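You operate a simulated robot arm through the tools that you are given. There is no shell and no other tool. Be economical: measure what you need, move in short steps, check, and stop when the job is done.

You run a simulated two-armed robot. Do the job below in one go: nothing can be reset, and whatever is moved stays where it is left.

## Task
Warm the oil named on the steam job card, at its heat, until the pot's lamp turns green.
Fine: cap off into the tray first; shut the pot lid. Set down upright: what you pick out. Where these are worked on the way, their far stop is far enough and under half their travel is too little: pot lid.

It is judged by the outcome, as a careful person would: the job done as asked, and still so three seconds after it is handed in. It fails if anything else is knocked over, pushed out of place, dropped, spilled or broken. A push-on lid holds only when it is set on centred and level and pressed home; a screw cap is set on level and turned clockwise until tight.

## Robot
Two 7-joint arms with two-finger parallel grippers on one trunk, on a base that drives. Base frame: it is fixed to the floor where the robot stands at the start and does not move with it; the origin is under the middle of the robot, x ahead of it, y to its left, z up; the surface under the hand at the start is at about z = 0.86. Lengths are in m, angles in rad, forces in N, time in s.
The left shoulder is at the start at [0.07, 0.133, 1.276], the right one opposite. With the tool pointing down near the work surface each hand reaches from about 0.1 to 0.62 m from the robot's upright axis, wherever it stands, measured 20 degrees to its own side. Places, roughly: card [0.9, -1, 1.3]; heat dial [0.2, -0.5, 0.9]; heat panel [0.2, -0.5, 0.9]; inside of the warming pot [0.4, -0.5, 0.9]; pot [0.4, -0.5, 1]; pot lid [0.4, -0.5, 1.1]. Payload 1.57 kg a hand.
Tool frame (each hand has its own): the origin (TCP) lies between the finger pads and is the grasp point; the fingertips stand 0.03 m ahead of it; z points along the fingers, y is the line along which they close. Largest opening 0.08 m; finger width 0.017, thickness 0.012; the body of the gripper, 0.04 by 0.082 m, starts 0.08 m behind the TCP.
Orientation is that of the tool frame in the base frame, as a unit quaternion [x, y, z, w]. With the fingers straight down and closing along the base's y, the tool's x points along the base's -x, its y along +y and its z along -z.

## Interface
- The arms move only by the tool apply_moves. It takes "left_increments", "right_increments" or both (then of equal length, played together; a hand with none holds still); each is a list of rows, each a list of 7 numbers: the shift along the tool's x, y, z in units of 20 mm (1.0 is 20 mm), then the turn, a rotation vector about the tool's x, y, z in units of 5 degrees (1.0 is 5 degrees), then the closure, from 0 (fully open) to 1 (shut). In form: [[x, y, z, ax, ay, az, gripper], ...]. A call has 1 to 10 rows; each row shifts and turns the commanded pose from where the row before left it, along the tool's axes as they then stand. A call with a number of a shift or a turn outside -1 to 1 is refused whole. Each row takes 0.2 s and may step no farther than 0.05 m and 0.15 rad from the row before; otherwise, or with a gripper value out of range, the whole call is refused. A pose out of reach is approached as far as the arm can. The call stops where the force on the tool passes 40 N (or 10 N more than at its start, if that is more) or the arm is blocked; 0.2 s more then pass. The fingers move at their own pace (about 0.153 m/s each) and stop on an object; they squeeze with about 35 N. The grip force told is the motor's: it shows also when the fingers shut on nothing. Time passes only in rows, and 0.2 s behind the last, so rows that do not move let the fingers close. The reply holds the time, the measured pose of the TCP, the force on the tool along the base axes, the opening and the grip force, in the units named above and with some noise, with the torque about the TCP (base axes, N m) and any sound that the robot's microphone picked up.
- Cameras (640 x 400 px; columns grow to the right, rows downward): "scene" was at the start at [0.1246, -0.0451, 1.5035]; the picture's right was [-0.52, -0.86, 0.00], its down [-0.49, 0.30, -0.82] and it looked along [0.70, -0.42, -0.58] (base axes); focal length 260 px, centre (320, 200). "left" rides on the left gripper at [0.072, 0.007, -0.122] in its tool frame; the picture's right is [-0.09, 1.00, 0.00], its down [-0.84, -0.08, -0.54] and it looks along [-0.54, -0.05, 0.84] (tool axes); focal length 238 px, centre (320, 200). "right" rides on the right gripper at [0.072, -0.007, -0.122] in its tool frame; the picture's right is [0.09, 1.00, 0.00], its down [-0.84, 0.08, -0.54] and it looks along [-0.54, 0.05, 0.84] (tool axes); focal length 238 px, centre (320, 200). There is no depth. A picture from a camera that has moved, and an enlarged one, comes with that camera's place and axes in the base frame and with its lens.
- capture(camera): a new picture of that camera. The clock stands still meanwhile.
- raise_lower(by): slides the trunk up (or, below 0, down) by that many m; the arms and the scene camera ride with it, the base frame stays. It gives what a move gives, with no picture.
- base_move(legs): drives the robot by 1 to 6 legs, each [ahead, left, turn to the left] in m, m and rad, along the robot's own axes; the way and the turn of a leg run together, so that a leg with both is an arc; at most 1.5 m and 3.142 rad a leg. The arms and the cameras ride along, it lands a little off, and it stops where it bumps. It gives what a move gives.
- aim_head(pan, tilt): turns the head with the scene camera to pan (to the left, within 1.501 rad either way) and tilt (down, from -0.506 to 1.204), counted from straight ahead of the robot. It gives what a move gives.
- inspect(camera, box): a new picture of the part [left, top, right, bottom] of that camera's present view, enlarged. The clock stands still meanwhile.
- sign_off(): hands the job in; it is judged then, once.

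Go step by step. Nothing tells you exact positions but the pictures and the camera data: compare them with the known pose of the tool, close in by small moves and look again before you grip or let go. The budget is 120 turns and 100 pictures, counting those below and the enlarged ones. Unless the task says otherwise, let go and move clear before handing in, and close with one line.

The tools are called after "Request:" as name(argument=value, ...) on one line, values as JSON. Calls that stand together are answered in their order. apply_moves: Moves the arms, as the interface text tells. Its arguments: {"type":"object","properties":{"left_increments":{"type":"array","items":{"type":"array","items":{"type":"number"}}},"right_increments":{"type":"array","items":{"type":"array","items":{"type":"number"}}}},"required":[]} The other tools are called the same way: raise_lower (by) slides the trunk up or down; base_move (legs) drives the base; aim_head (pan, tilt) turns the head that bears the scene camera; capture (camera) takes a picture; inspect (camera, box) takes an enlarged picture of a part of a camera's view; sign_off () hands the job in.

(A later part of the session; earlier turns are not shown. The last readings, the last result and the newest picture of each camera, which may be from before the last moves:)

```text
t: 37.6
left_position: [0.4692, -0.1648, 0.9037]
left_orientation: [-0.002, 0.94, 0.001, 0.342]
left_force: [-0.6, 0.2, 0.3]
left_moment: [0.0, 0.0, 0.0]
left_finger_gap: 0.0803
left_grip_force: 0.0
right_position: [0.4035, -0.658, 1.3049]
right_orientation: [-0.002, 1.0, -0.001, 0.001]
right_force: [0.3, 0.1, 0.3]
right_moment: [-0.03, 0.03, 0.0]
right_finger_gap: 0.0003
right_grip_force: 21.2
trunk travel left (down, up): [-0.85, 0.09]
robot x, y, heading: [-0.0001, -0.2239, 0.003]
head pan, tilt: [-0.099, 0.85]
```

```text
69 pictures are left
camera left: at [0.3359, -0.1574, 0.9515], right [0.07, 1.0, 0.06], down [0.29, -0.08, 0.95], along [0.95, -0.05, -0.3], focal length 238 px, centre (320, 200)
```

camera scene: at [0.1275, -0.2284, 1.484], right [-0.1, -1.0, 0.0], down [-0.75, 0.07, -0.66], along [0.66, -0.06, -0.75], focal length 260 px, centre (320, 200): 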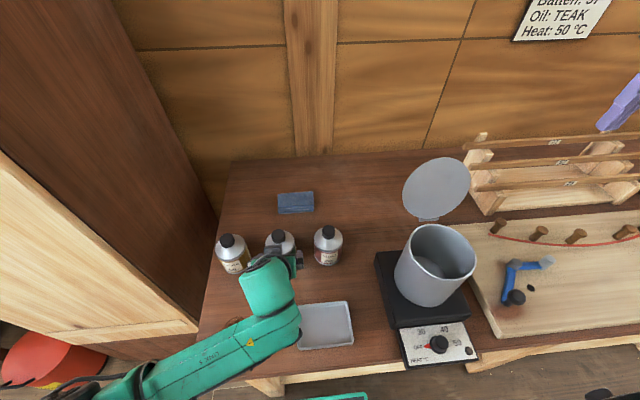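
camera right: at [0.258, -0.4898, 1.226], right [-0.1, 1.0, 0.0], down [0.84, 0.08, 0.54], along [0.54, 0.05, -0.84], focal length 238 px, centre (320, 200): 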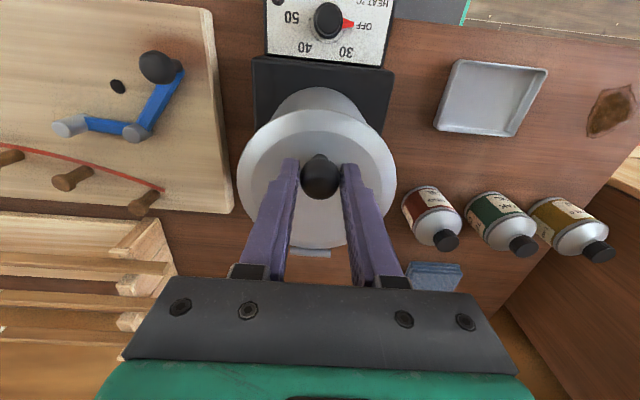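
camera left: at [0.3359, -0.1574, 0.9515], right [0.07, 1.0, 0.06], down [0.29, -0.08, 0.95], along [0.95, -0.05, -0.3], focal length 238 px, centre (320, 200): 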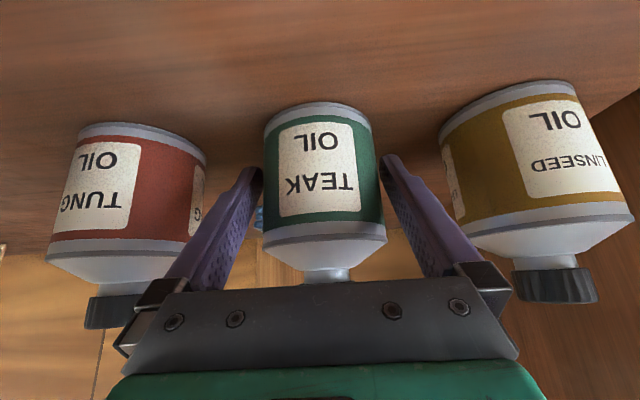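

Fingers are on both sides of the body. I'll nudge slightly further and close.

Request:
apply_moves(left_increments=[[0, 0.04, 0.25, 0, 0, 0, 0], [0, 0, 0, 0, 0, 0, 1], [0, 0, 0, 0, 0, 0, 1]])

Request:
capture(camera="left")

```text
t: 38.4
left_position: [0.4712, -0.164, 0.9006]
left_orientation: [-0.002, 0.94, 0.001, 0.342]
left_force: [0.1, -0.3, 1.7]
left_moment: [0.08, 0.09, -0.04]
left_finger_gap: 0.0711
left_grip_force: 35.3
right_position: [0.404, -0.6574, 1.3057]
right_orientation: [-0.002, 1.0, 0.001, 0.0]
right_force: [-0.1, -0.1, -0.1]
right_moment: [0.01, -0.03, -0.01]
right_finger_gap: 0.0
right_grip_force: 21.8
trunk travel left (down, up): [-0.85, 0.09]
robot x, y, heading: [0.0039, -0.2252, 0.005]
head pan, tilt: [-0.099, 0.85]
```

```text
68 pictures are left
camera left: at [0.3391, -0.1563, 0.9482], right [0.07, 1.0, 0.06], down [0.29, -0.08, 0.95], along [0.95, -0.05, -0.3], focal length 238 px, centre (320, 200)
```

left: 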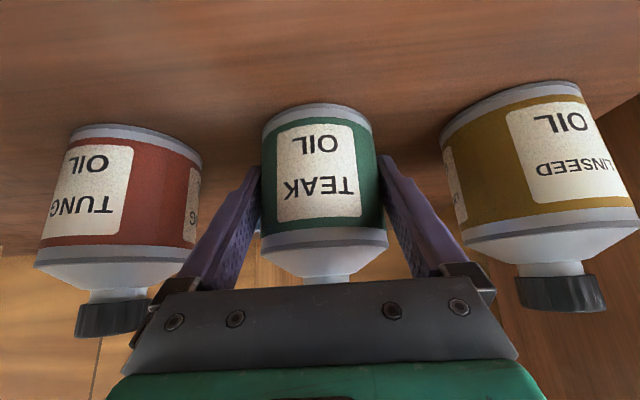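

The bottle is held at a 0.071 gap. Now I'll bring the right hand over the cap at about (0.480, -0.163), staying high above the open lid.

Request:
apply_moves(right_increments=[[-0.15, 1, 0, 0, 0, 0, 0.35], [-0.15, 1, 0, 0, 0, 0, 0.35], [-0.15, 1, 0, 0, 0, 0, 0.35], [-0.15, 1, 0, 0, 0, 0, 0.35], [-0.15, 1, 0, 0, 0, 0, 0.35], [-0.15, 1, 0, 0, 0, 0, 0.35], [-0.15, 1, 0, 0, 0, 0, 0.35], [-0.15, 1, 0, 0, 0, 0, 0.35], [-0.15, 1, 0, 0, 0, 0, 0.35], [-0.15, 1, 0, 0, 0, 0, 0.35]])

Request:
apply_moves(right_increments=[[-0.15, 1, 0, 0, 0, 0, 0.35], [-0.15, 1, 0, 0, 0, 0, 0.35], [-0.15, 1, 0, 0, 0, 0, 0.35], [-0.15, 1, 0, 0, 0, 0, 0.35], [-0.15, 1, 0, 0, 0, 0, 0.35], [-0.15, 1, 0, 0, 0, 0, 0.35], [-0.15, 1, 0, 0, 0, 0, 0.35], [-0.15, 1, 0, 0, 0, 0, 0.35], [-0.15, 1, 0, 0, 0, 0, 0.35], [-0.15, 1, 0, 0, 0, 0, 0.35]])

Request:
apply_moves(right_increments=[[-0.16, 0.94, 0, 0, 0, 0, 0.35], [-0.16, 0.94, 0, 0, 0, 0, 0.35], [-0.16, 0.94, 0, 0, 0, 0, 0.35], [-0.16, 0.94, 0, 0, 0, 0, 0.35], [-0.16, 0.94, 0, 0, 0, 0, 0.35], [0, 0, 1, 0, 0, 0, 0.35], [0, 0, 1, 0, 0, 0, 0.35], [0, 0, 1, 0, 0, 0, 0.35], [0, 0, 1, 0, 0, 0, 0.35], [0, 0, 1, 0, 0, 0, 0.35]])

Request:
capture(camera="scene")

Request:
capture(camera="right")

```text
t: 40.6
left_position: [0.4717, -0.1628, 0.9012]
left_orientation: [-0.002, 0.939, 0.001, 0.343]
left_force: [0.2, -0.6, 0.9]
left_moment: [0.09, 0.01, -0.02]
left_finger_gap: 0.071
left_grip_force: 34.5
right_position: [0.4341, -0.4562, 1.3055]
right_orientation: [-0.001, 1.0, -0.001, -0.001]
right_force: [0.3, -0.3, 0.8]
right_moment: [0.01, -0.03, 0.02]
right_finger_gap: 0.052
right_grip_force: 0.2
trunk travel left (down, up): [-0.85, 0.09]
robot x, y, heading: [-0.0018, -0.2177, 0.001]
head pan, tilt: [-0.099, 0.85]
```

```text
t: 42.8
left_position: [0.4723, -0.1629, 0.9006]
left_orientation: [-0.002, 0.94, 0.001, 0.342]
left_force: [0.1, 0.5, 0.5]
left_moment: [0.02, -0.03, 0.0]
left_finger_gap: 0.0709
left_grip_force: 35.2
right_position: [0.4425, -0.3263, 1.2972]
right_orientation: [-0.001, 1.0, 0.001, 0.0]
right_force: [0.0, 0.3, -0.5]
right_moment: [0.0, -0.01, -0.03]
right_finger_gap: 0.0522
right_grip_force: 0.1
right hand out of reach, approached as far as the arm can: row 7, 8, 9, 10
trunk travel left (down, up): [-0.85, 0.09]
robot x, y, heading: [-0.0014, -0.2213, 0.002]
head pan, tilt: [-0.099, 0.85]
```

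```text
t: 45.0
left_position: [0.4722, -0.1642, 0.8999]
left_orientation: [-0.002, 0.94, 0.001, 0.342]
left_force: [1.1, 0.8, 1.1]
left_moment: [0.05, -0.03, 0.03]
left_finger_gap: 0.0711
left_grip_force: 34.9
right_position: [0.4327, -0.3206, 1.1958]
right_orientation: [-0.001, 1.0, 0.0, 0.0]
right_force: [-0.1, 0.9, 0.1]
right_moment: [-0.02, -0.03, 0.01]
right_finger_gap: 0.052
right_grip_force: 0.1
right hand out of reach, approached as far as the arm can: row 1, 2, 3, 4, 5
trunk travel left (down, up): [-0.85, 0.09]
robot x, y, heading: [-0.0013, -0.2206, 0.002]
head pan, tilt: [-0.099, 0.85]
```

```text
67 pictures are left
camera scene: at [0.1272, -0.2282, 1.484], right [-0.1, -1.0, 0.0], down [-0.75, 0.07, -0.66], along [0.66, -0.06, -0.75], focal length 260 px, centre (320, 200)
```

scene: 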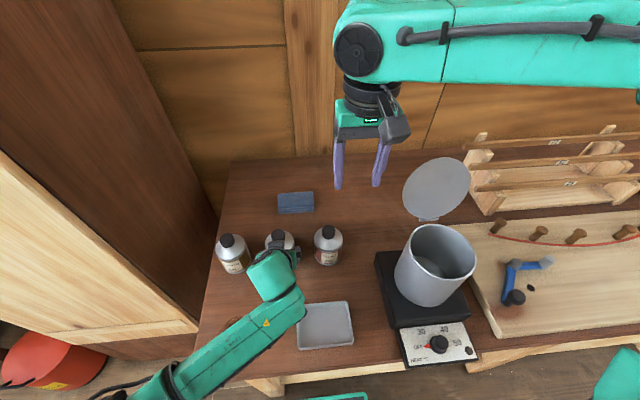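

```text
66 pictures are left
camera right: at [0.3601, -0.3267, 1.3184], right [-0.09, 1.0, 0.0], down [0.84, 0.08, 0.54], along [0.54, 0.05, -0.84], focal length 238 px, centre (320, 200)
```

right: 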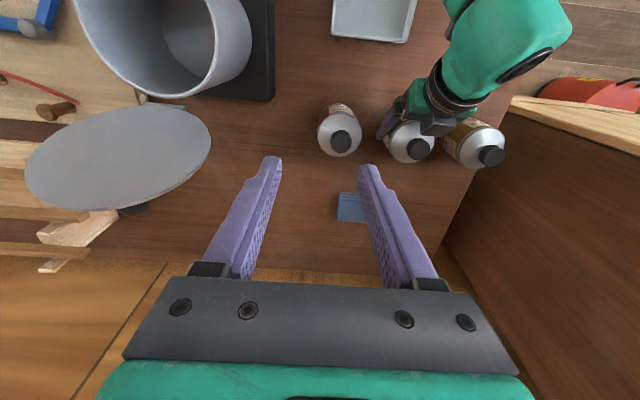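

The right arm stalls at y≈-0.32 at this height. I'll try lower, still above the tung bottle.

Request:
apply_moves(right_increments=[[0, 0, 1, 0, 0, 0, 0.35], [0, 0, 1, 0, 0, 0, 0.35], [0, 0, 1, 0, 0, 0, 0.35], [-0.4, 0.9, 0, 0, 0, 0, 0.35], [-0.4, 0.9, 0, 0, 0, 0, 0.35], [-0.4, 0.9, 0, 0, 0, 0, 0.35], [-0.4, 0.9, 0, 0, 0, 0, 0.35]])

```text
t: 46.6
left_position: [0.4732, -0.1633, 0.9005]
left_orientation: [-0.001, 0.94, 0.0, 0.341]
left_force: [0.2, -0.3, 0.1]
left_moment: [0.01, -0.01, -0.02]
left_finger_gap: 0.0711
left_grip_force: 34.8
right_position: [0.4423, -0.2861, 1.138]
right_orientation: [-0.001, 1.0, 0.001, 0.002]
right_force: [0.9, 0.1, 0.1]
right_moment: [0.01, 0.02, 0.03]
right_finger_gap: 0.052
right_grip_force: 0.1
right hand out of reach, approached as far as the arm can: row 6, 7
trunk travel left (down, up): [-0.85, 0.09]
robot x, y, heading: [-0.0, -0.2208, -0.002]
head pan, tilt: [-0.099, 0.85]
```

It may be a wrist-roll limit. Yawing the hand counter-clockwise, which I want anyway, should relieve it.

Request:
apply_moves(right_increments=[[0, 0, 0, 0, 0, -1, 0.35], [0, 0, 0, 0, 0, -1, 0.35], [0, 0, 0, 0, 0, -1, 0.35], [0, 0, 0, 0, 0, -1, 0.35], [0, 0, 0, 0, 0, -1, 0.35], [0, 0, 0, 0, 0, -1, 0.35], [0, 0, 0, 0, 0, -1, 0.35], [0, 0, 0, 0, 0, -1, 0.35], [0, 0, 0, 0, 0, -1, 0.35]])

```text
t: 48.6
left_position: [0.4726, -0.1622, 0.9019]
left_orientation: [-0.002, 0.94, 0.001, 0.342]
left_force: [0.2, -0.4, 0.1]
left_moment: [0.04, 0.0, -0.01]
left_finger_gap: 0.0709
left_grip_force: 35.2
right_position: [0.4416, -0.2857, 1.1378]
right_orientation: [-0.385, 0.923, 0.0, 0.001]
right_force: [0.1, 0.3, 0.7]
right_moment: [0.04, -0.02, 0.01]
right_finger_gap: 0.0521
right_grip_force: 0.0
trunk travel left (down, up): [-0.85, 0.09]
robot x, y, heading: [0.0037, -0.2192, -0.0]
head pan, tilt: [-0.099, 0.85]
```

Yaw of 45° reached. Now I'll move over the cap.

Request:
apply_moves(right_increments=[[-0.95, 0.49, 0, 0, 0, 0, 0.35], [-0.95, 0.49, 0, 0, 0, 0, 0.35], [-0.95, 0.49, 0, 0, 0, 0, 0.35], [-0.95, 0.49, 0, 0, 0, 0, 0.35], [-0.95, 0.49, 0, 0, 0, 0, 0.35], [-0.95, 0.49, 0, 0, 0, 0, 0.35]])

Request:
capture(camera="right")

Request:
capture(camera="scene")

```text
t: 50.0
left_position: [0.4726, -0.1635, 0.8998]
left_orientation: [-0.001, 0.94, 0.0, 0.342]
left_force: [-0.1, -0.4, 0.4]
left_moment: [-0.04, 0.01, -0.06]
left_finger_gap: 0.071
left_grip_force: 35.2
right_position: [0.4261, -0.2747, 1.1399]
right_orientation: [-0.385, 0.923, 0.0, 0.001]
right_force: [-1.2, -0.7, 0.0]
right_moment: [-0.01, 0.01, -0.03]
right_finger_gap: 0.0518
right_grip_force: 0.0
right hand out of reach, approached as far as the arm can: row 1, 2, 3, 4, 5, 6
trunk travel left (down, up): [-0.85, 0.09]
robot x, y, heading: [0.0011, -0.2205, 0.004]
head pan, tilt: [-0.099, 0.85]
```

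```text
65 pictures are left
camera right: at [0.3782, -0.3292, 1.2623], right [-0.77, 0.64, 0.0], down [0.53, 0.65, 0.54], along [0.35, 0.42, -0.84], focal length 238 px, centre (320, 200)
```

right: 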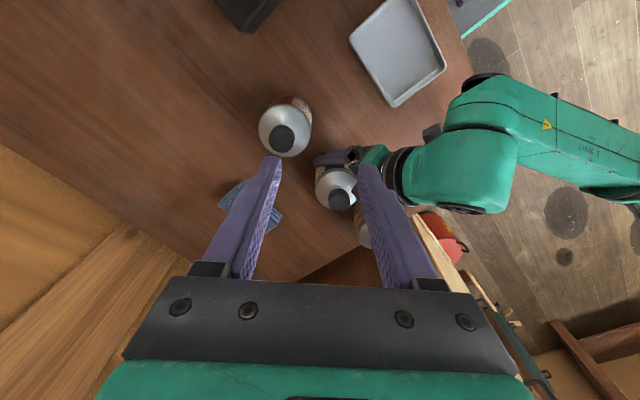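

```text
64 pictures are left
camera scene: at [0.1272, -0.2283, 1.484], right [-0.1, -1.0, 0.0], down [-0.75, 0.07, -0.66], along [0.66, -0.06, -0.75], focal length 260 px, centre (320, 200)
```

scene: 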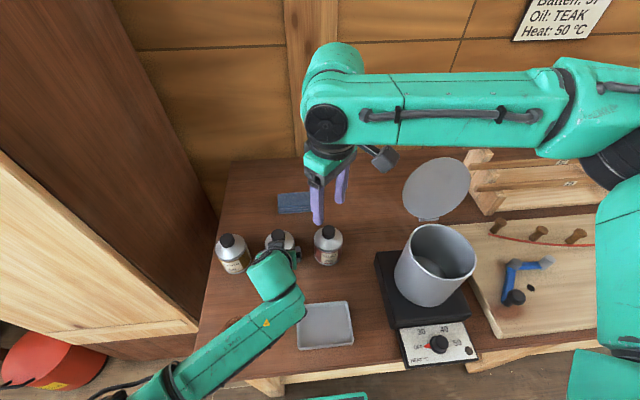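

The right arm can't get that far left from here. New plan: release, shift the base left, then move the teak bottle with the right hand to open bench space near (0.36, -0.13), where both hands work comfortably. First I'll release the left hand and retreat both.

Request:
apply_moves(left_increments=[[0, 0, 0, 0, 0, 0, 0], [0, 0, 0, 0, 0, 0, 0], [0, 0, -0.9, 0, 0, 0, 0], [0, 0, -0.95, 0, 0, 0, 0], [0, 0, -0.95, 0, 0, 0, 0], [0, 0, -0.95, 0, 0, 0, 0], [0, 0, -0.95, 0, 0, 0, 0], [0, 0, -0.95, 0, 0, 0, 0], [-0.9, 0, -0.95, 0, 0, 0, 0], [-0.9, 0, -0.95, 0, 0, 0, 0]], right_increments=[[0, 0, -1, 0, 0, 0, 0.35], [0, 0, -1, 0, 0, 0, 0.35], [0, 0, 0, 0, 0, 0, 0.35], [0, 0, 0, 0, 0, 0, 0.35], [0, 0, 0, 0, 0, 1, 0.35], [0, 0, 0, 0, 0, 1, 0.35], [0, 0, 0, 0, 0, 1, 0.35], [0, 0, 0, 0, 0, 1, 0.35], [0, 0, 0, 0, 0, 1, 0.35], [0, 0, 0, 0, 0, 1, 0.35]])

Request:
apply_moves(left_increments=[[-1, 0, 0, 0, 0, 0, 0], [-1, 0, 0, 0, 0, 0, 0], [-1, 0, 0, 0, 0, 0, 0], [-1, 0, 0, 0, 0, 0, 0], [-1, 0, 0, 0, 0, 0, 0], [-1, 0, 0, 0, 0, 0, 0], [-1, 0, 0, 0, 0, 0, 0], [-1, 0, 0, 0, 0, 0, 0]], right_increments=[[0, -0.5, 0, 0, 0, 1, 0.35], [0, -0.5, 0, 0, 0, 1, 0.35], [0, -0.5, 0, 0, 0, 1, 0.35], [0, -0.9, 0, 0, 0, 0, 0.35], [0, -0.9, 0, 0, 0, 0, 0.35], [0, -0.9, 0, 0, 0, 0, 0.35], [0, 0, 0, 0, 0, 0, 0.35], [0, 0, 0, 0, 0, 0, 0.35]])

Request:
capture(camera="scene")

```text
t: 52.2
left_position: [0.4018, -0.1629, 1.0396]
left_orientation: [-0.001, 0.94, 0.0, 0.341]
left_force: [0.6, -0.8, -0.4]
left_moment: [-0.04, -0.04, 0.01]
left_finger_gap: 0.0801
left_grip_force: 0.1
right_position: [0.4243, -0.2769, 1.1808]
right_orientation: [-0.13, 0.991, 0.002, 0.0]
right_force: [-0.7, -0.3, -1.0]
right_moment: [0.01, 0.01, -0.06]
right_finger_gap: 0.052
right_grip_force: 0.1
trunk travel left (down, up): [-0.85, 0.09]
robot x, y, heading: [0.0013, -0.2233, 0.002]
head pan, tilt: [-0.099, 0.85]
```

```text
t: 54.0
left_position: [0.5284, -0.1497, 1.1366]
left_orientation: [-0.004, 0.939, 0.02, 0.342]
left_force: [-0.8, -0.2, 0.3]
left_moment: [0.03, 0.01, 0.0]
left_finger_gap: 0.0801
left_grip_force: 0.0
right_position: [0.4307, -0.3576, 1.1798]
right_orientation: [-0.001, 1.0, 0.001, 0.0]
right_force: [0.5, 0.5, -1.3]
right_moment: [-0.01, -0.02, 0.0]
right_finger_gap: 0.0519
right_grip_force: 0.1
trunk travel left (down, up): [-0.85, 0.09]
robot x, y, heading: [0.0005, -0.2192, 0.004]
head pan, tilt: [-0.099, 0.85]
```

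```text
63 pictures are left
camera scene: at [0.128, -0.2285, 1.4839], right [-0.1, -1.0, 0.0], down [-0.75, 0.07, -0.66], along [0.66, -0.06, -0.75], focal length 260 px, centre (320, 200)
```

scene: 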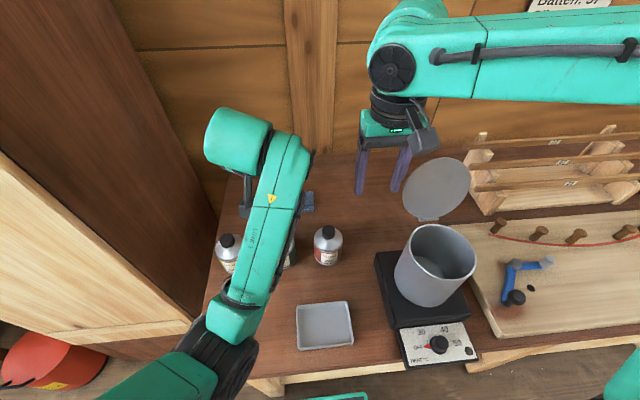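

Both hands are free and the bottle is still standing. I'll bring the left arm back and up, the right one up, then drive left.

Request:
apply_moves(left_increments=[[0.19, -0.3, -0.94, 0, 0, 0, 0], [0.19, -0.3, -0.94, 0, 0, 0, 0], [0.19, -0.3, -0.94, 0, 0, 0, 0], [0.19, -0.3, -0.94, 0, 0, 0, 0], [0.19, -0.3, -0.94, 0, 0, 0, 0], [0.19, -0.3, -0.94, 0, 0, 0, 0], [0.19, -0.3, -0.94, 0, 0, 0, 0], [0.19, -0.3, -0.94, 0, 0, 0, 0], [0.19, -0.3, -0.94, 0, 0, 0, 0], [0.19, -0.3, -0.94, 0, 0, 0, 0]], right_increments=[[0, -0.5, -0.5, 0, 0, 0, 0.35], [0, -0.5, -0.5, 0, 0, 0, 0.35], [0, -0.5, -0.5, 0, 0, 0, 0.35], [0, -0.5, -0.5, 0, 0, 0, 0.35], [0, -0.5, -0.5, 0, 0, 0, 0.35], [0, -0.5, -0.5, 0, 0, 0, 0.35], [0, -0.5, -0.5, 0, 0, 0, 0.35], [0, -0.5, -0.5, 0, 0, 0, 0.35], [0, -0.5, -0.5, 0, 0, 0, 0.35], [0, -0.5, -0.5, 0, 0, 0, 0.35]])

Request:
capture(camera="scene")

```text
t: 55.0
left_position: [0.4896, -0.134, 1.1782]
left_orientation: [-0.022, 0.929, 0.079, 0.362]
left_force: [0.4, 1.1, 0.4]
left_moment: [0.0, 0.0, 0.0]
left_finger_gap: 0.0801
left_grip_force: 0.0
left hand out of reach, approached as far as the arm can: row 4
right_position: [0.4298, -0.3938, 1.2173]
right_orientation: [-0.001, 1.0, 0.0, 0.0]
right_force: [-0.5, 0.9, 0.4]
right_moment: [-0.01, -0.01, -0.02]
right_finger_gap: 0.0518
right_grip_force: 0.0
trunk travel left (down, up): [-0.85, 0.09]
robot x, y, heading: [0.0042, -0.2249, 0.002]
head pan, tilt: [-0.099, 0.85]
stopped in row 4 (left hand): the arm was blocked; the commanded pose is now the measured one
```

```text
62 pictures are left
camera scene: at [0.1266, -0.2285, 1.4841], right [-0.1, -1.0, 0.0], down [-0.75, 0.07, -0.66], along [0.66, -0.06, -0.75], focal length 260 px, centre (320, 200)
```

scene: 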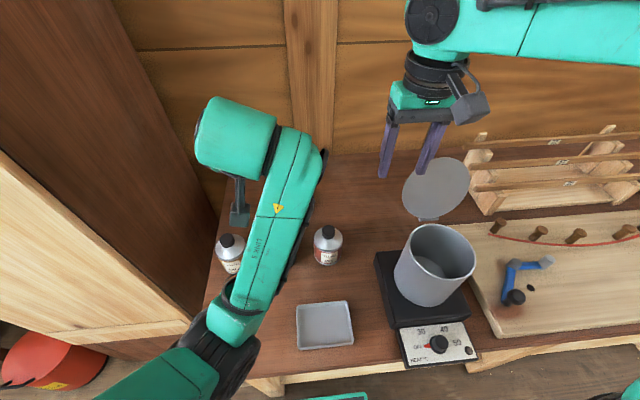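

The left arm is folded awkwardly over the bottles. I'll look through its camera before moving on.

Request:
capture(camera="left")

Request:
capture(camera="right")

```text
61 pictures are left
camera left: at [0.3546, -0.1452, 1.2202], right [-0.03, 0.98, 0.19], down [0.26, -0.18, 0.95], along [0.96, 0.08, -0.25], focal length 238 px, centre (320, 200)
```

left: 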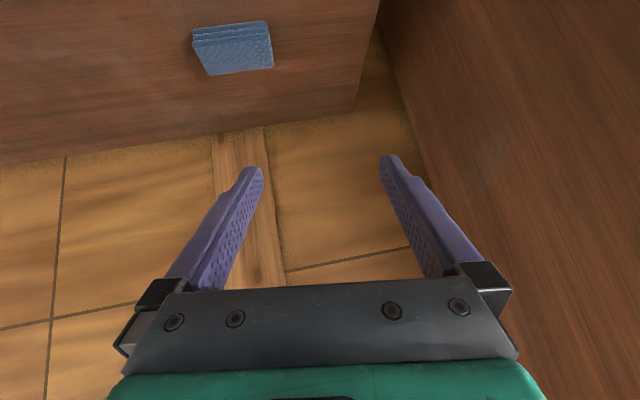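

```text
60 pictures are left
camera right: at [0.358, -0.3991, 1.3395], right [-0.1, 1.0, 0.0], down [0.84, 0.08, 0.54], along [0.54, 0.05, -0.84], focal length 238 px, centre (320, 200)
```

right: 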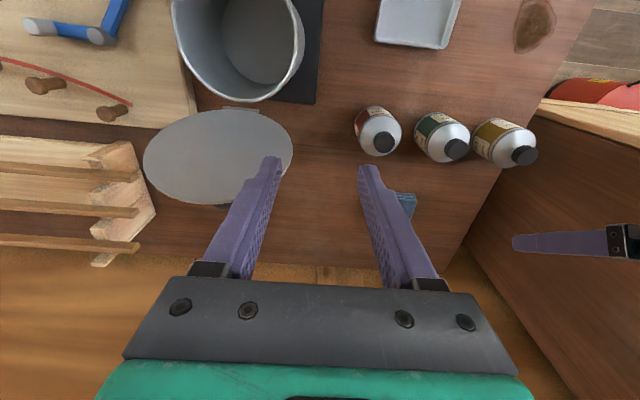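

The bottles are all fine. I'll rotate the left hand back to tool-down to untangle the wrist.

Request:
apply_moves(left_increments=[[0, 0, 0, 0, 1, 0, 0], [0, 0, 0, 0, 1, 0, 0], [0, 0, 0, 0, 1, 0, 0], [0, 0, 0, 0, 1, 0, 0], [0, 0, 0, 0, 1, 0, 0], [0, 0, 0, 0, 1, 0, 0], [0, 0, 0, 0, 1, 0, 0], [0, 0, 0, 0, 1, 0, 0]])

Request:
capture(camera="scene")

```text
t: 55.5
left_position: [0.5055, -0.0868, 1.1557]
left_orientation: [-0.043, 0.943, 0.143, 0.298]
left_force: [0.8, -0.1, -0.3]
left_moment: [0.0, -0.02, 0.01]
left_finger_gap: 0.0802
left_grip_force: 0.0
left hand out of reach, approached as far as the arm can: row 2
right_position: [0.4317, -0.3928, 1.2172]
right_orientation: [-0.001, 1.0, 0.0, 0.001]
right_force: [0.3, 0.2, -0.1]
right_moment: [-0.03, 0.01, -0.05]
right_finger_gap: 0.0519
right_grip_force: 0.1
trunk travel left (down, up): [-0.85, 0.09]
robot x, y, heading: [0.0006, -0.2202, -0.002]
head pan, tilt: [-0.099, 0.85]
stopped in row 2 (left hand): the arm was blocked; the commanded pose is now the measured one
```

```text
59 pictures are left
camera scene: at [0.1287, -0.2278, 1.4839], right [-0.1, -1.0, 0.0], down [-0.75, 0.07, -0.66], along [0.66, -0.06, -0.75], focal length 260 px, centre (320, 200)
```

scene: 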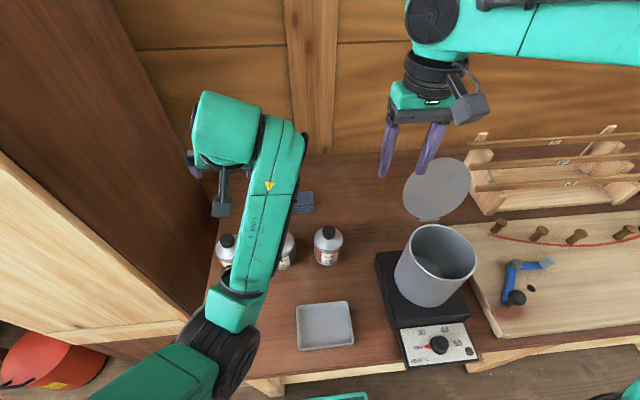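

I'll try backing the left hand straight out along its fingers.

Request:
apply_moves(left_increments=[[0.15, 0, -0.86, 0, 0, 0, 0], [0.15, 0, -0.86, 0, 0, 0, 0], [0.15, 0, -0.86, 0, 0, 0, 0], [0.15, 0, -0.86, 0, 0, 0, 0], [0.15, 0, -0.86, 0, 0, 0, 0]])

Request:
aim_head(pan=0.25, tilt=0.85)

Request:
capture(camera="scene")

```text
t: 56.1
left_position: [0.4915, -0.049, 1.169]
left_orientation: [-0.063, 0.928, 0.212, 0.301]
left_force: [0.8, -0.3, -0.2]
left_moment: [0.0, 0.01, 0.02]
left_finger_gap: 0.0802
left_grip_force: 0.1
left hand out of reach, approached as far as the arm can: row 2, 3
right_position: [0.4318, -0.3923, 1.2176]
right_orientation: [-0.001, 1.0, 0.0, 0.001]
right_force: [0.4, -0.1, -1.1]
right_moment: [0.03, 0.0, 0.02]
right_finger_gap: 0.0521
right_grip_force: 0.0
trunk travel left (down, up): [-0.85, 0.09]
robot x, y, heading: [-0.0, -0.22, 0.007]
head pan, tilt: [-0.099, 0.85]
stopped in row 3 (left hand): the arm was blocked; the commanded pose is now the measured one
```

```text
t: 57.0
left_position: [0.4904, -0.0497, 1.1705]
left_orientation: [-0.061, 0.928, 0.211, 0.301]
left_force: [-0.1, 0.3, 0.3]
left_moment: [0.03, 0.0, 0.01]
left_finger_gap: 0.0798
left_grip_force: 0.1
right_position: [0.4306, -0.3939, 1.2175]
right_orientation: [-0.002, 1.0, 0.0, 0.001]
right_force: [-0.3, 0.1, -0.3]
right_moment: [-0.02, 0.03, 0.02]
right_finger_gap: 0.0521
right_grip_force: 0.1
trunk travel left (down, up): [-0.85, 0.09]
robot x, y, heading: [0.002, -0.2193, 0.004]
head pan, tilt: [0.25, 0.85]
```

```text
58 pictures are left
camera scene: at [0.1252, -0.2013, 1.484], right [0.25, -0.97, 0.0], down [-0.73, -0.19, -0.66], along [0.64, 0.16, -0.75], focal length 260 px, centre (320, 200)
```

scene: 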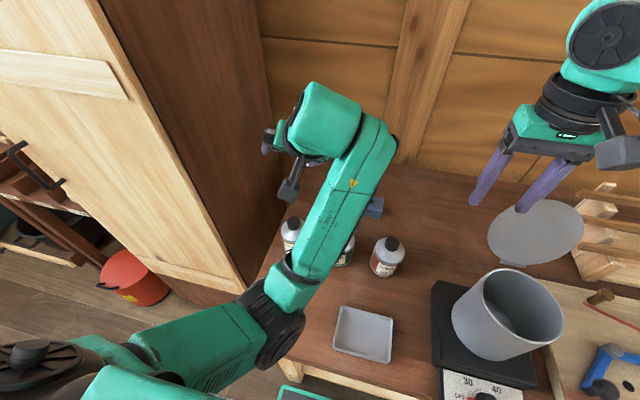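

The hand is drifting towards the cabinet side. I'll instead bring it back towards -y while tipping the fingers to -y, which is the posture that worked before.

Request:
apply_moves(left_increments=[[0, -0.45, -0.2, 0.8, 0, 0, 0], [0, -0.45, -0.2, 0.8, 0, 0, 0], [0, -0.45, -0.2, 0.8, 0, 0, 0], [0, -0.45, -0.2, 0.8, 0, 0, 0], [0, -0.45, -0.2, 0.8, 0, 0, 0]])

Request:
capture(camera="scene")

```text
t: 58.1
left_position: [0.4941, -0.047, 1.1645]
left_orientation: [-0.031, 0.942, 0.135, 0.306]
left_force: [0.4, 1.2, 0.6]
left_moment: [0.01, 0.0, 0.0]
left_finger_gap: 0.0802
left_grip_force: 0.0
left hand out of reach, approached as far as the arm can: row 5
right_position: [0.4314, -0.3935, 1.2171]
right_orientation: [-0.002, 1.0, 0.0, 0.001]
right_force: [-0.5, 0.2, -0.7]
right_moment: [0.03, -0.01, -0.03]
right_finger_gap: 0.052
right_grip_force: 0.0
trunk travel left (down, up): [-0.85, 0.09]
robot x, y, heading: [0.0016, -0.2244, 0.001]
head pan, tilt: [0.25, 0.85]
stopped in row 5 (left hand): the arm was blocked; the commanded pose is now the measured one
```

```text
57 pictures are left
camera scene: at [0.1252, -0.2009, 1.484], right [0.25, -0.97, 0.0], down [-0.73, -0.19, -0.66], along [0.64, 0.16, -0.75], focal length 260 px, centre (320, 200)
```

scene: 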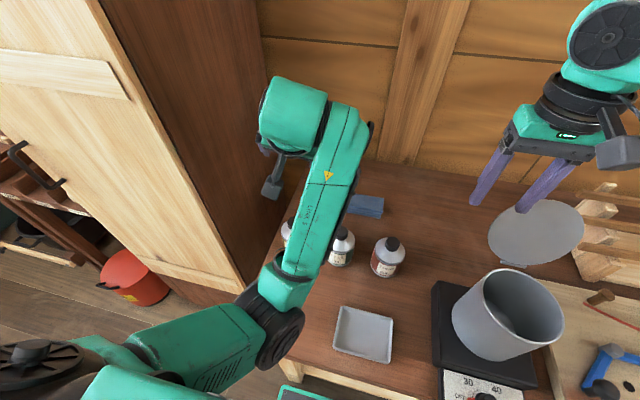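

The left elbow seems to be pinned against the cabinet corner. I'll lift the right hand well clear of the lid, then back the base off to free the arm.

Request:
apply_moves(right_increments=[[0, 0, -1, 0, 0, 0, 0.35], [0, 0, -1, 0, 0, 0, 0.35], [0, 0, -1, 0, 0, 0, 0.35], [0, 0, -1, 0, 0, 0, 0.35], [0, 0, -1, 0, 0, 0, 0.35]])

Request:
base_move(legs=[[-0.12, 0, 0], [0, -0.1, 0]])

Request:
capture(camera="scene")

```text
t: 59.3
left_position: [0.4928, -0.047, 1.1659]
left_orientation: [-0.031, 0.942, 0.135, 0.305]
left_force: [0.1, -0.9, -0.1]
left_moment: [-0.04, 0.02, -0.01]
left_finger_gap: 0.0801
left_grip_force: 0.0
right_position: [0.4303, -0.3925, 1.3158]
right_orientation: [-0.003, 1.0, 0.0, 0.001]
right_force: [-0.2, 0.4, -0.3]
right_moment: [0.0, -0.01, -0.03]
right_finger_gap: 0.0521
right_grip_force: 0.0
trunk travel left (down, up): [-0.85, 0.09]
robot x, y, heading: [0.0005, -0.2204, 0.006]
head pan, tilt: [0.25, 0.85]
```

```text
t: 61.3
left_position: [0.3735, -0.1421, 1.1645]
left_orientation: [-0.032, 0.942, 0.134, 0.305]
left_force: [0.0, 0.4, 0.2]
left_moment: [-0.01, -0.02, -0.01]
left_finger_gap: 0.0801
left_grip_force: 0.0
right_position: [0.3112, -0.4872, 1.3174]
right_orientation: [-0.003, 1.0, -0.001, 0.001]
right_force: [-0.8, -0.2, -1.1]
right_moment: [-0.02, -0.05, -0.01]
right_finger_gap: 0.0518
right_grip_force: 0.0
trunk travel left (down, up): [-0.85, 0.09]
robot x, y, heading: [-0.1175, -0.3207, -0.003]
head pan, tilt: [0.25, 0.85]
```

```text
56 pictures are left
camera scene: at [0.005, -0.2945, 1.484], right [0.25, -0.97, 0.0], down [-0.73, -0.19, -0.66], along [0.64, 0.16, -0.75], focal length 260 px, centre (320, 200)
```

scene: 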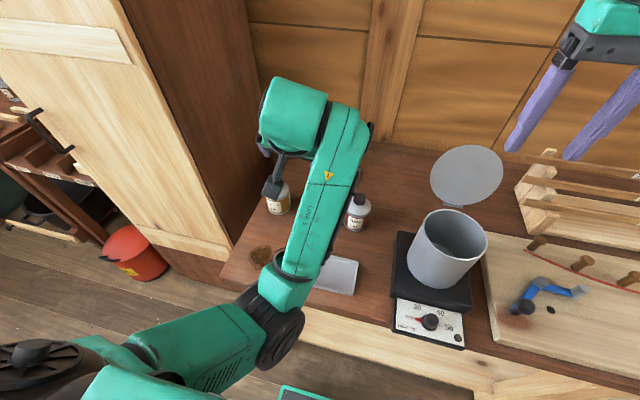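

Free now. I'll turn the left hand back to tool-down.

Request:
apply_moves(left_increments=[[0, 0, 0, 0.39, 0.89, 0.094, 0], [0, 0, 0, 0.39, 0.89, 0.094, 0], [0, 0, 0, 0.39, 0.89, 0.094, 0], [0, 0, 0, 0.39, 0.89, 0.094, 0], [0, 0, 0, 0.39, 0.89, 0.094, 0], [0, 0, 0, 0.39, 0.89, 0.094, 0], [0, 0, 0, 0.39, 0.89, 0.094, 0], [0, 0, 0, 0.39, 0.89, 0.094, 0]])

Request:
capture(camera="scene")

```text
t: 63.1
left_position: [0.4377, -0.1253, 1.1122]
left_orientation: [0.001, 1.0, 0.001, 0.0]
left_force: [-0.9, 0.4, -0.1]
left_moment: [0.02, 0.02, -0.01]
left_finger_gap: 0.08
left_grip_force: 0.2
left hand out of reach, approached as far as the arm can: row 2, 3, 4, 5, 6, 7
right_position: [0.311, -0.4922, 1.3152]
right_orientation: [-0.003, 1.0, -0.001, 0.0]
right_force: [-0.7, -0.1, -0.4]
right_moment: [0.03, 0.02, 0.03]
right_finger_gap: 0.0523
right_grip_force: 0.1
trunk travel left (down, up): [-0.85, 0.09]
robot x, y, heading: [-0.1192, -0.3182, 0.003]
head pan, tilt: [0.25, 0.85]
```

```text
55 pictures are left
camera scene: at [0.0062, -0.299, 1.4839], right [0.25, -0.97, 0.0], down [-0.73, -0.19, -0.66], along [0.64, 0.16, -0.75], focal length 260 px, centre (320, 200)
```

scene: 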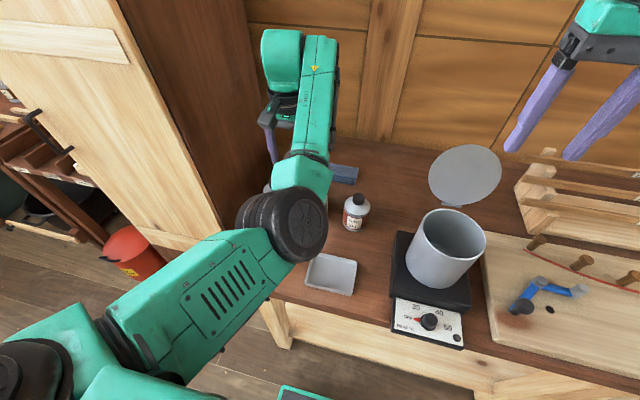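

The left hand is tool-down again, close to the teak bottle. Revised plan: the left hand picks the bottle up by its cap, the right hand (pointing +y) holds the body in mid-air, and the left unscrews. I'll drive slightly forward and look.

Request:
base_move(legs=[[0.06, 0, 0]])

Request:
capture(camera="left")

```text
t: 64.0
left_position: [0.4893, -0.1246, 1.1167]
left_orientation: [-0.001, 1.0, 0.003, 0.005]
left_force: [-0.3, 0.2, 1.5]
left_moment: [-0.03, -0.04, 0.0]
left_finger_gap: 0.0801
left_grip_force: 0.1
right_position: [0.3634, -0.4908, 1.3201]
right_orientation: [-0.004, 1.0, 0.0, 0.005]
right_force: [-1.1, 0.5, 0.3]
right_moment: [0.0, -0.1, -0.02]
right_finger_gap: 0.0522
right_grip_force: 0.0
trunk travel left (down, up): [-0.85, 0.09]
robot x, y, heading: [-0.0592, -0.3177, 0.001]
head pan, tilt: [0.25, 0.85]
```

```text
54 pictures are left
camera left: at [0.4166, -0.1181, 1.2388], right [0.09, 1.0, 0.01], down [0.83, -0.08, 0.55], along [0.55, -0.05, -0.84], focal length 238 px, centre (320, 200)
```

left: 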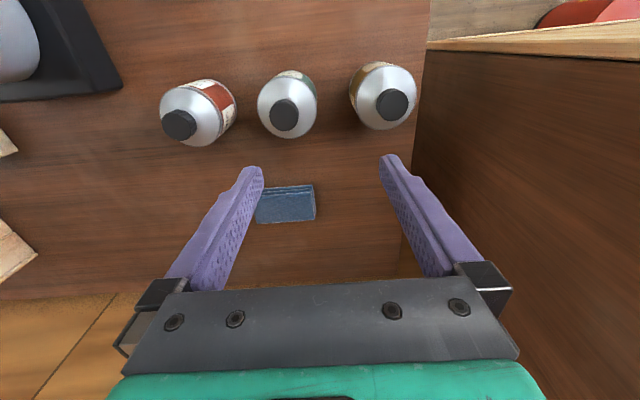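

The teak cap is again at about (0.478, -0.162). I'll align the left hand over it and descend.

Request:
apply_moves(left_increments=[[0.27, -0.93, 0, 0, 0, 0, 0.2], [0.27, -0.93, 0, 0, 0, 0, 0.2], [0, 0, 0.9, 0, 0, 0, 0.2], [0, 0, 0.9, 0, 0, 0, 0.2], [0, 0, 0.9, 0, 0, 0, 0.2], [0, 0, 0.9, 0, 0, 0, 0.2]])

Request:
capture(camera="left")

```text
t: 65.5
left_position: [0.5052, -0.1573, 1.0343]
left_orientation: [-0.001, 1.0, 0.002, 0.0]
left_force: [0.0, 0.2, 0.0]
left_moment: [0.02, -0.01, -0.02]
left_finger_gap: 0.0639
left_grip_force: 0.1
left hand out of reach, approached as far as the arm can: row 1, 2
right_position: [0.3727, -0.4905, 1.3155]
right_orientation: [-0.004, 1.0, 0.0, 0.001]
right_force: [-0.4, -0.5, -1.4]
right_moment: [0.02, 0.05, -0.02]
right_finger_gap: 0.0521
right_grip_force: 0.0
trunk travel left (down, up): [-0.85, 0.09]
robot x, y, heading: [-0.0539, -0.3186, 0.003]
head pan, tilt: [0.25, 0.85]
```

```text
53 pictures are left
camera left: at [0.4335, -0.1495, 1.1573], right [0.09, 1.0, 0.0], down [0.84, -0.08, 0.54], along [0.54, -0.05, -0.84], focal length 238 px, centre (320, 200)
```

left: 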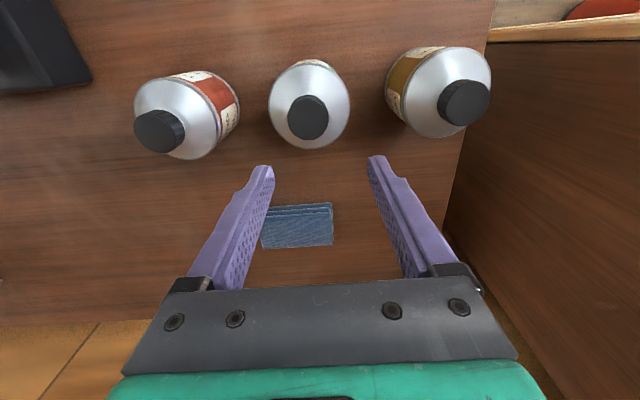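

Now moving back the remaining 27 mm in x, and slightly in y.

Request:
apply_moves(left_increments=[[0.7, -0.12, 0, 0, 0, 0, 0.2], [0.65, -0.12, 0, 0, 0, 0, 0.2]])

```text
t: 66.0
left_position: [0.4787, -0.1591, 1.0371]
left_orientation: [-0.003, 1.0, 0.004, 0.003]
left_force: [-0.1, 0.4, 0.3]
left_moment: [0.01, -0.03, 0.0]
left_finger_gap: 0.0642
left_grip_force: 0.0
right_position: [0.3719, -0.4905, 1.3154]
right_orientation: [-0.003, 1.0, 0.0, 0.002]
right_force: [-0.4, 0.5, -0.7]
right_moment: [-0.03, 0.02, 0.01]
right_finger_gap: 0.052
right_grip_force: 0.0
trunk travel left (down, up): [-0.85, 0.09]
robot x, y, heading: [-0.059, -0.3162, 0.006]
head pan, tilt: [0.25, 0.85]
```

Request:
apply_moves(left_increments=[[0, -0.12, 0.9, 0, 0, 0, 0.2], [0, 0, 0.9, 0, 0, 0, 0.2], [0, 0, 0.75, 0, 0, 0, 0.2]])

Request:
capture(camera="left")

```text
t: 66.8
left_position: [0.4799, -0.1645, 0.9842]
left_orientation: [0.0, 1.0, 0.003, 0.0]
left_force: [0.0, -0.2, -0.9]
left_moment: [-0.01, 0.01, -0.01]
left_finger_gap: 0.0639
left_grip_force: 0.0
right_position: [0.3717, -0.4904, 1.3153]
right_orientation: [-0.003, 1.0, -0.001, 0.001]
right_force: [0.4, 0.3, -0.4]
right_moment: [0.0, 0.0, 0.04]
right_finger_gap: 0.052
right_grip_force: 0.0
trunk travel left (down, up): [-0.85, 0.09]
robot x, y, heading: [-0.0601, -0.3204, 0.006]
head pan, tilt: [0.25, 0.85]
```

```text
52 pictures are left
camera left: at [0.408, -0.157, 1.1064], right [0.09, 1.0, 0.0], down [0.84, -0.08, 0.54], along [0.54, -0.05, -0.84], focal length 238 px, centre (320, 200)
```

left: 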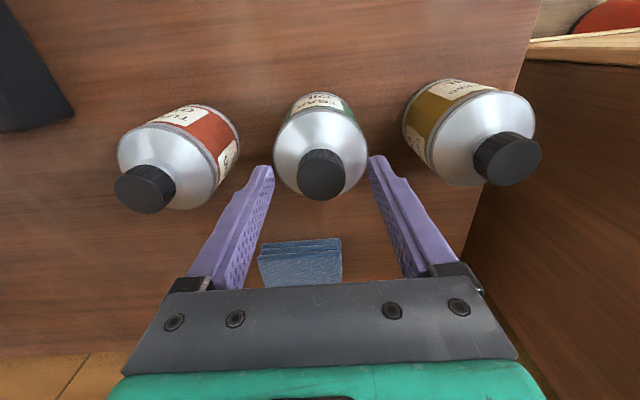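

The cap sits between the fingertips, so I'll make a small correction and grip it.

Request:
apply_moves(left_increments=[[0.15, 0.1, 0.05, 0, 0, 0, 0.2], [0, 0, 0, 0, 0, 0, 1], [0, 0, 0, 0, 0, 0, 1], [0, 0, 0, 0, 0, 0, 1]])

Request:
capture(camera="left")

```text
t: 67.8
left_position: [0.4757, -0.1617, 0.9828]
left_orientation: [-0.001, 1.0, 0.004, 0.0]
left_force: [1.7, -1.6, 5.0]
left_moment: [0.04, -0.12, -0.02]
left_finger_gap: 0.0328
left_grip_force: 34.8
right_position: [0.3705, -0.4921, 1.3169]
right_orientation: [-0.003, 1.0, 0.0, 0.001]
right_force: [0.6, 0.9, -0.2]
right_moment: [-0.01, 0.01, 0.01]
right_finger_gap: 0.0519
right_grip_force: 0.1
trunk travel left (down, up): [-0.85, 0.09]
robot x, y, heading: [-0.0585, -0.3183, 0.009]
head pan, tilt: [0.25, 0.85]
```

```text
51 pictures are left
camera left: at [0.404, -0.1544, 1.106], right [0.09, 1.0, 0.01], down [0.84, -0.08, 0.54], along [0.54, -0.04, -0.84], focal length 238 px, centre (320, 200)
```

left: 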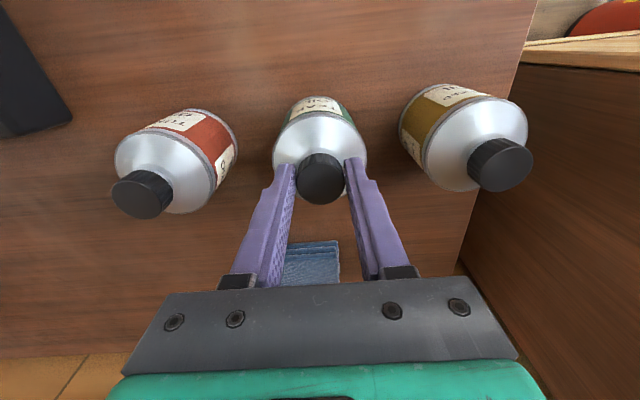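

The cap is gripped (0.033). First a cheap test: twist it 25° counter-clockwise with the bottle standing on the bench, and see whether the bottle turns along.

Request:
apply_moves(left_increments=[[0, 0, 0, 0, 0, -1, 1], [0, 0, 0, 0, 0, -1, 1], [0, 0, 0, 0, 0, -1, 1], [0, 0, 0, 0, 0, -1, 1], [0, 0, 0, 0, 0, -1, 1]])

Request:
capture(camera="left")

Request:
capture(camera="scene")

```text
t: 69.0
left_position: [0.475, -0.1546, 0.9838]
left_orientation: [-0.223, 0.975, 0.008, 0.002]
left_force: [1.7, 0.9, 10.1]
left_moment: [0.05, 0.27, -0.01]
left_finger_gap: 0.0324
left_grip_force: 35.3
right_position: [0.3709, -0.4902, 1.3171]
right_orientation: [-0.003, 1.0, 0.0, 0.002]
right_force: [-0.1, -0.6, -0.2]
right_moment: [0.01, 0.02, -0.01]
right_finger_gap: 0.0522
right_grip_force: 0.1
trunk travel left (down, up): [-0.85, 0.09]
robot x, y, heading: [-0.0604, -0.3177, 0.007]
head pan, tilt: [0.25, 0.85]
```

```text
50 pictures are left
camera left: at [0.4077, -0.1798, 1.105], right [-0.35, 0.94, 0.01], down [0.79, 0.29, 0.55], along [0.51, 0.2, -0.84], focal length 238 px, centre (320, 200)
```

left: 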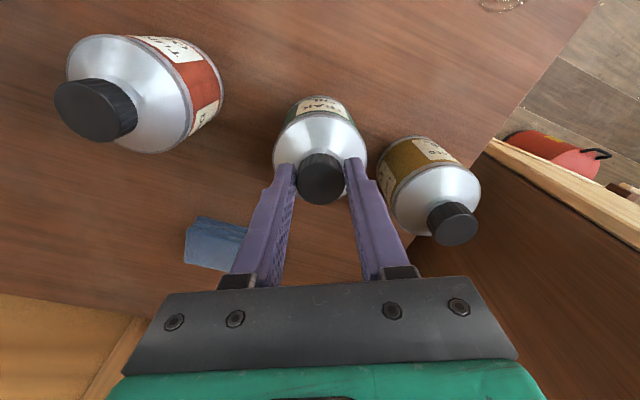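

```text
49 pictures are left
camera scene: at [0.0642, -0.2998, 1.4842], right [0.25, -0.97, 0.0], down [-0.73, -0.19, -0.66], along [0.64, 0.17, -0.75], focal length 260 px, centre (320, 200)
```

scene: 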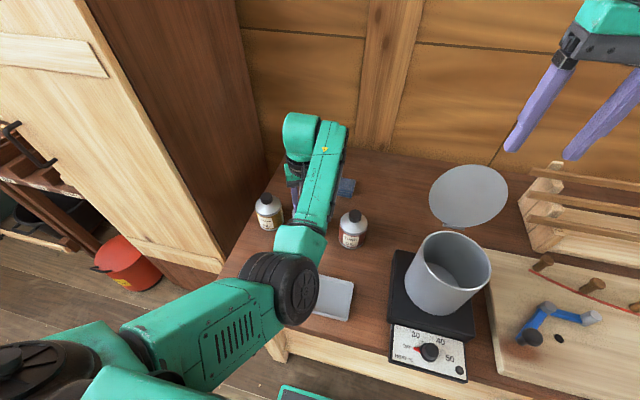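

The bottle turns with the cap, as expected, so it needs a second hand. I'll lift it straight up by the cap, undoing the yaw.

Request:
apply_moves(left_increments=[[0, 0, -0.5, 0, 0, 0, 1], [0, 0, -1, 0, 0, 0, 1], [0, 0, -1, 0, 0, 0, 1], [0, 0, -1, 0, 0, 0, 1], [0, 0, -1, 0, 0, 0, 1], [0, 0, -1, 0, 0, 0, 1], [0, 0, -1, 0, 0, 0, 1], [0, 0, -1, 0, 0, 0, 1], [0, 0, -1, 0, 0, 0, 1], [0, 0, -1, 0, 0, 0, 1]])

Request:
capture(camera="scene")

Request:
capture(camera="left")

```text
t: 71.2
left_position: [0.5112, -0.1536, 1.1596]
left_orientation: [-0.218, 0.976, 0.002, 0.001]
left_force: [-0.8, -0.2, -1.4]
left_moment: [0.02, -0.01, 0.05]
left_finger_gap: 0.0
left_grip_force: 21.3
left hand out of reach, approached as far as the arm can: row 4, 5, 6, 7, 8, 10
right_position: [0.3717, -0.4918, 1.3165]
right_orientation: [-0.003, 1.0, 0.0, 0.001]
right_force: [-0.2, 0.1, -0.2]
right_moment: [0.02, -0.01, -0.03]
right_finger_gap: 0.052
right_grip_force: 0.1
trunk travel left (down, up): [-0.85, 0.09]
robot x, y, heading: [-0.057, -0.3184, 0.004]
head pan, tilt: [0.25, 0.85]
```

```text
48 pictures are left
camera scene: at [0.0656, -0.2994, 1.484], right [0.25, -0.97, 0.0], down [-0.73, -0.19, -0.66], along [0.64, 0.17, -0.75], focal length 260 px, centre (320, 200)
```

scene: 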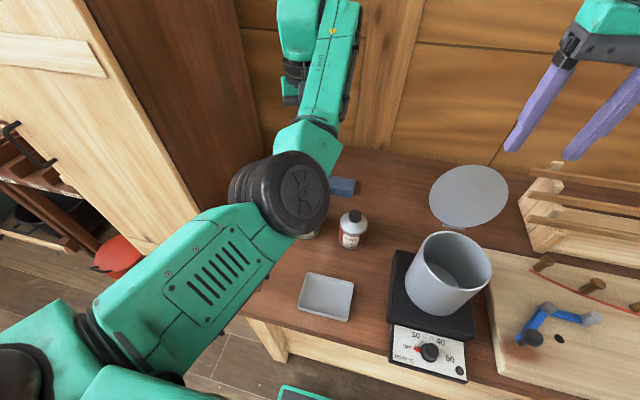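

```text
47 pictures are left
camera left: at [0.444, -0.1786, 1.2821], right [-0.34, 0.94, 0.0], down [0.79, 0.28, 0.54], along [0.51, 0.19, -0.84], focal length 238 px, centre (320, 200)
```

left: 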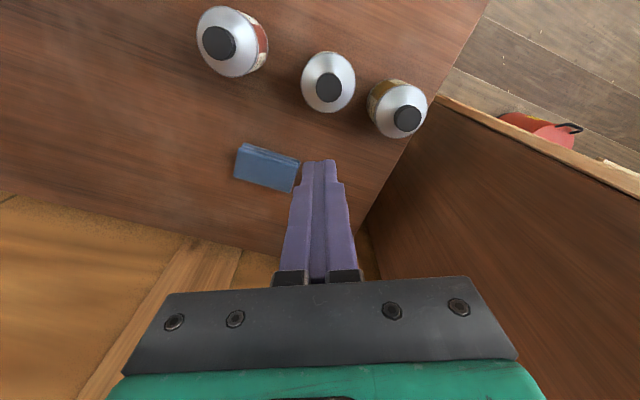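

The cap slipped out of the fingertips, and the bottle is still upright at about (0.478, -0.154). The base is badly placed for two-handed work next to the cabinet. I'll back off, reset the left arm, and approach the bottles turned about 35° left, so that both arms face them.

Request:
base_move(legs=[[-0.25, 0, 0]])

Request:
apply_moves(left_increments=[[0.8, 0, -0.9, 0, 0, 0.6, 0], [0.8, 0, -0.9, 0, 0, 0.6, 0], [0.8, 0, -0.9, 0, 0, 0.6, 0], [0.8, 0, -0.9, 0, 0, 0.6, 0], [0.8, 0, -0.9, 0, 0, 0.6, 0], [0.8, 0, -0.5, 0, 0, 0.6, 0], [0.8, 0, -0.5, 0, 0, 0.6, 0], [0.8, 0, -0.5, 0, 0, 0.6, 0], [0.8, 0, -0.5, 0, 0, 0.3, 0], [0.8, 0, 0, 0, 0, 0, 0]])

Request:
capture(camera="scene")

```text
t: 73.0
left_position: [0.2683, -0.1529, 1.1583]
left_orientation: [-0.219, 0.976, 0.002, -0.001]
left_force: [-1.1, 0.0, -0.4]
left_moment: [-0.03, 0.04, -0.04]
left_finger_gap: 0.0
left_grip_force: 21.7
right_position: [0.1302, -0.4898, 1.314]
right_orientation: [-0.006, 1.0, 0.0, 0.0]
right_force: [0.1, 0.0, 0.2]
right_moment: [0.04, -0.02, 0.01]
right_finger_gap: 0.0522
right_grip_force: 0.0
trunk travel left (down, up): [-0.85, 0.09]
robot x, y, heading: [-0.3083, -0.3195, 0.007]
head pan, tilt: [0.25, 0.85]
```

```text
t: 75.2
left_position: [0.1902, -0.118, 1.326]
left_orientation: [-0.013, 1.0, -0.009, -0.005]
left_force: [-0.3, -0.1, -0.6]
left_moment: [0.0, 0.0, 0.02]
left_finger_gap: 0.0801
left_grip_force: 0.1
left hand out of reach, approached as far as the arm can: row 1, 2, 3, 4, 5, 6, 7, 8
right_position: [0.1258, -0.4902, 1.3164]
right_orientation: [-0.006, 1.0, -0.001, 0.002]
right_force: [0.0, 0.1, 0.4]
right_moment: [0.01, 0.01, 0.01]
right_finger_gap: 0.0521
right_grip_force: 0.0
trunk travel left (down, up): [-0.85, 0.09]
robot x, y, heading: [-0.3058, -0.3224, 0.01]
head pan, tilt: [0.25, 0.85]
```

```text
46 pictures are left
camera scene: at [-0.1807, -0.2999, 1.484], right [0.26, -0.97, 0.0], down [-0.73, -0.19, -0.66], along [0.64, 0.17, -0.75], focal length 260 px, centre (320, 200)
```

scene: 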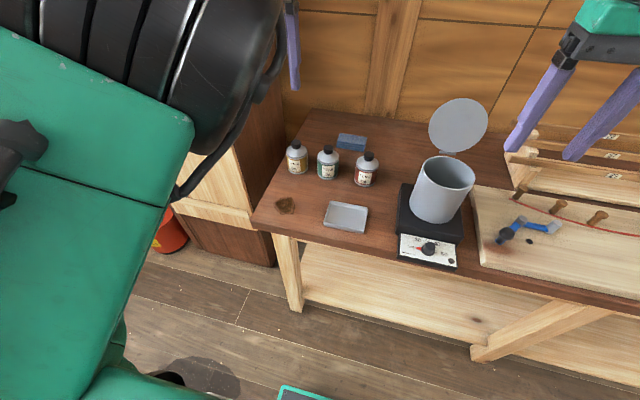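

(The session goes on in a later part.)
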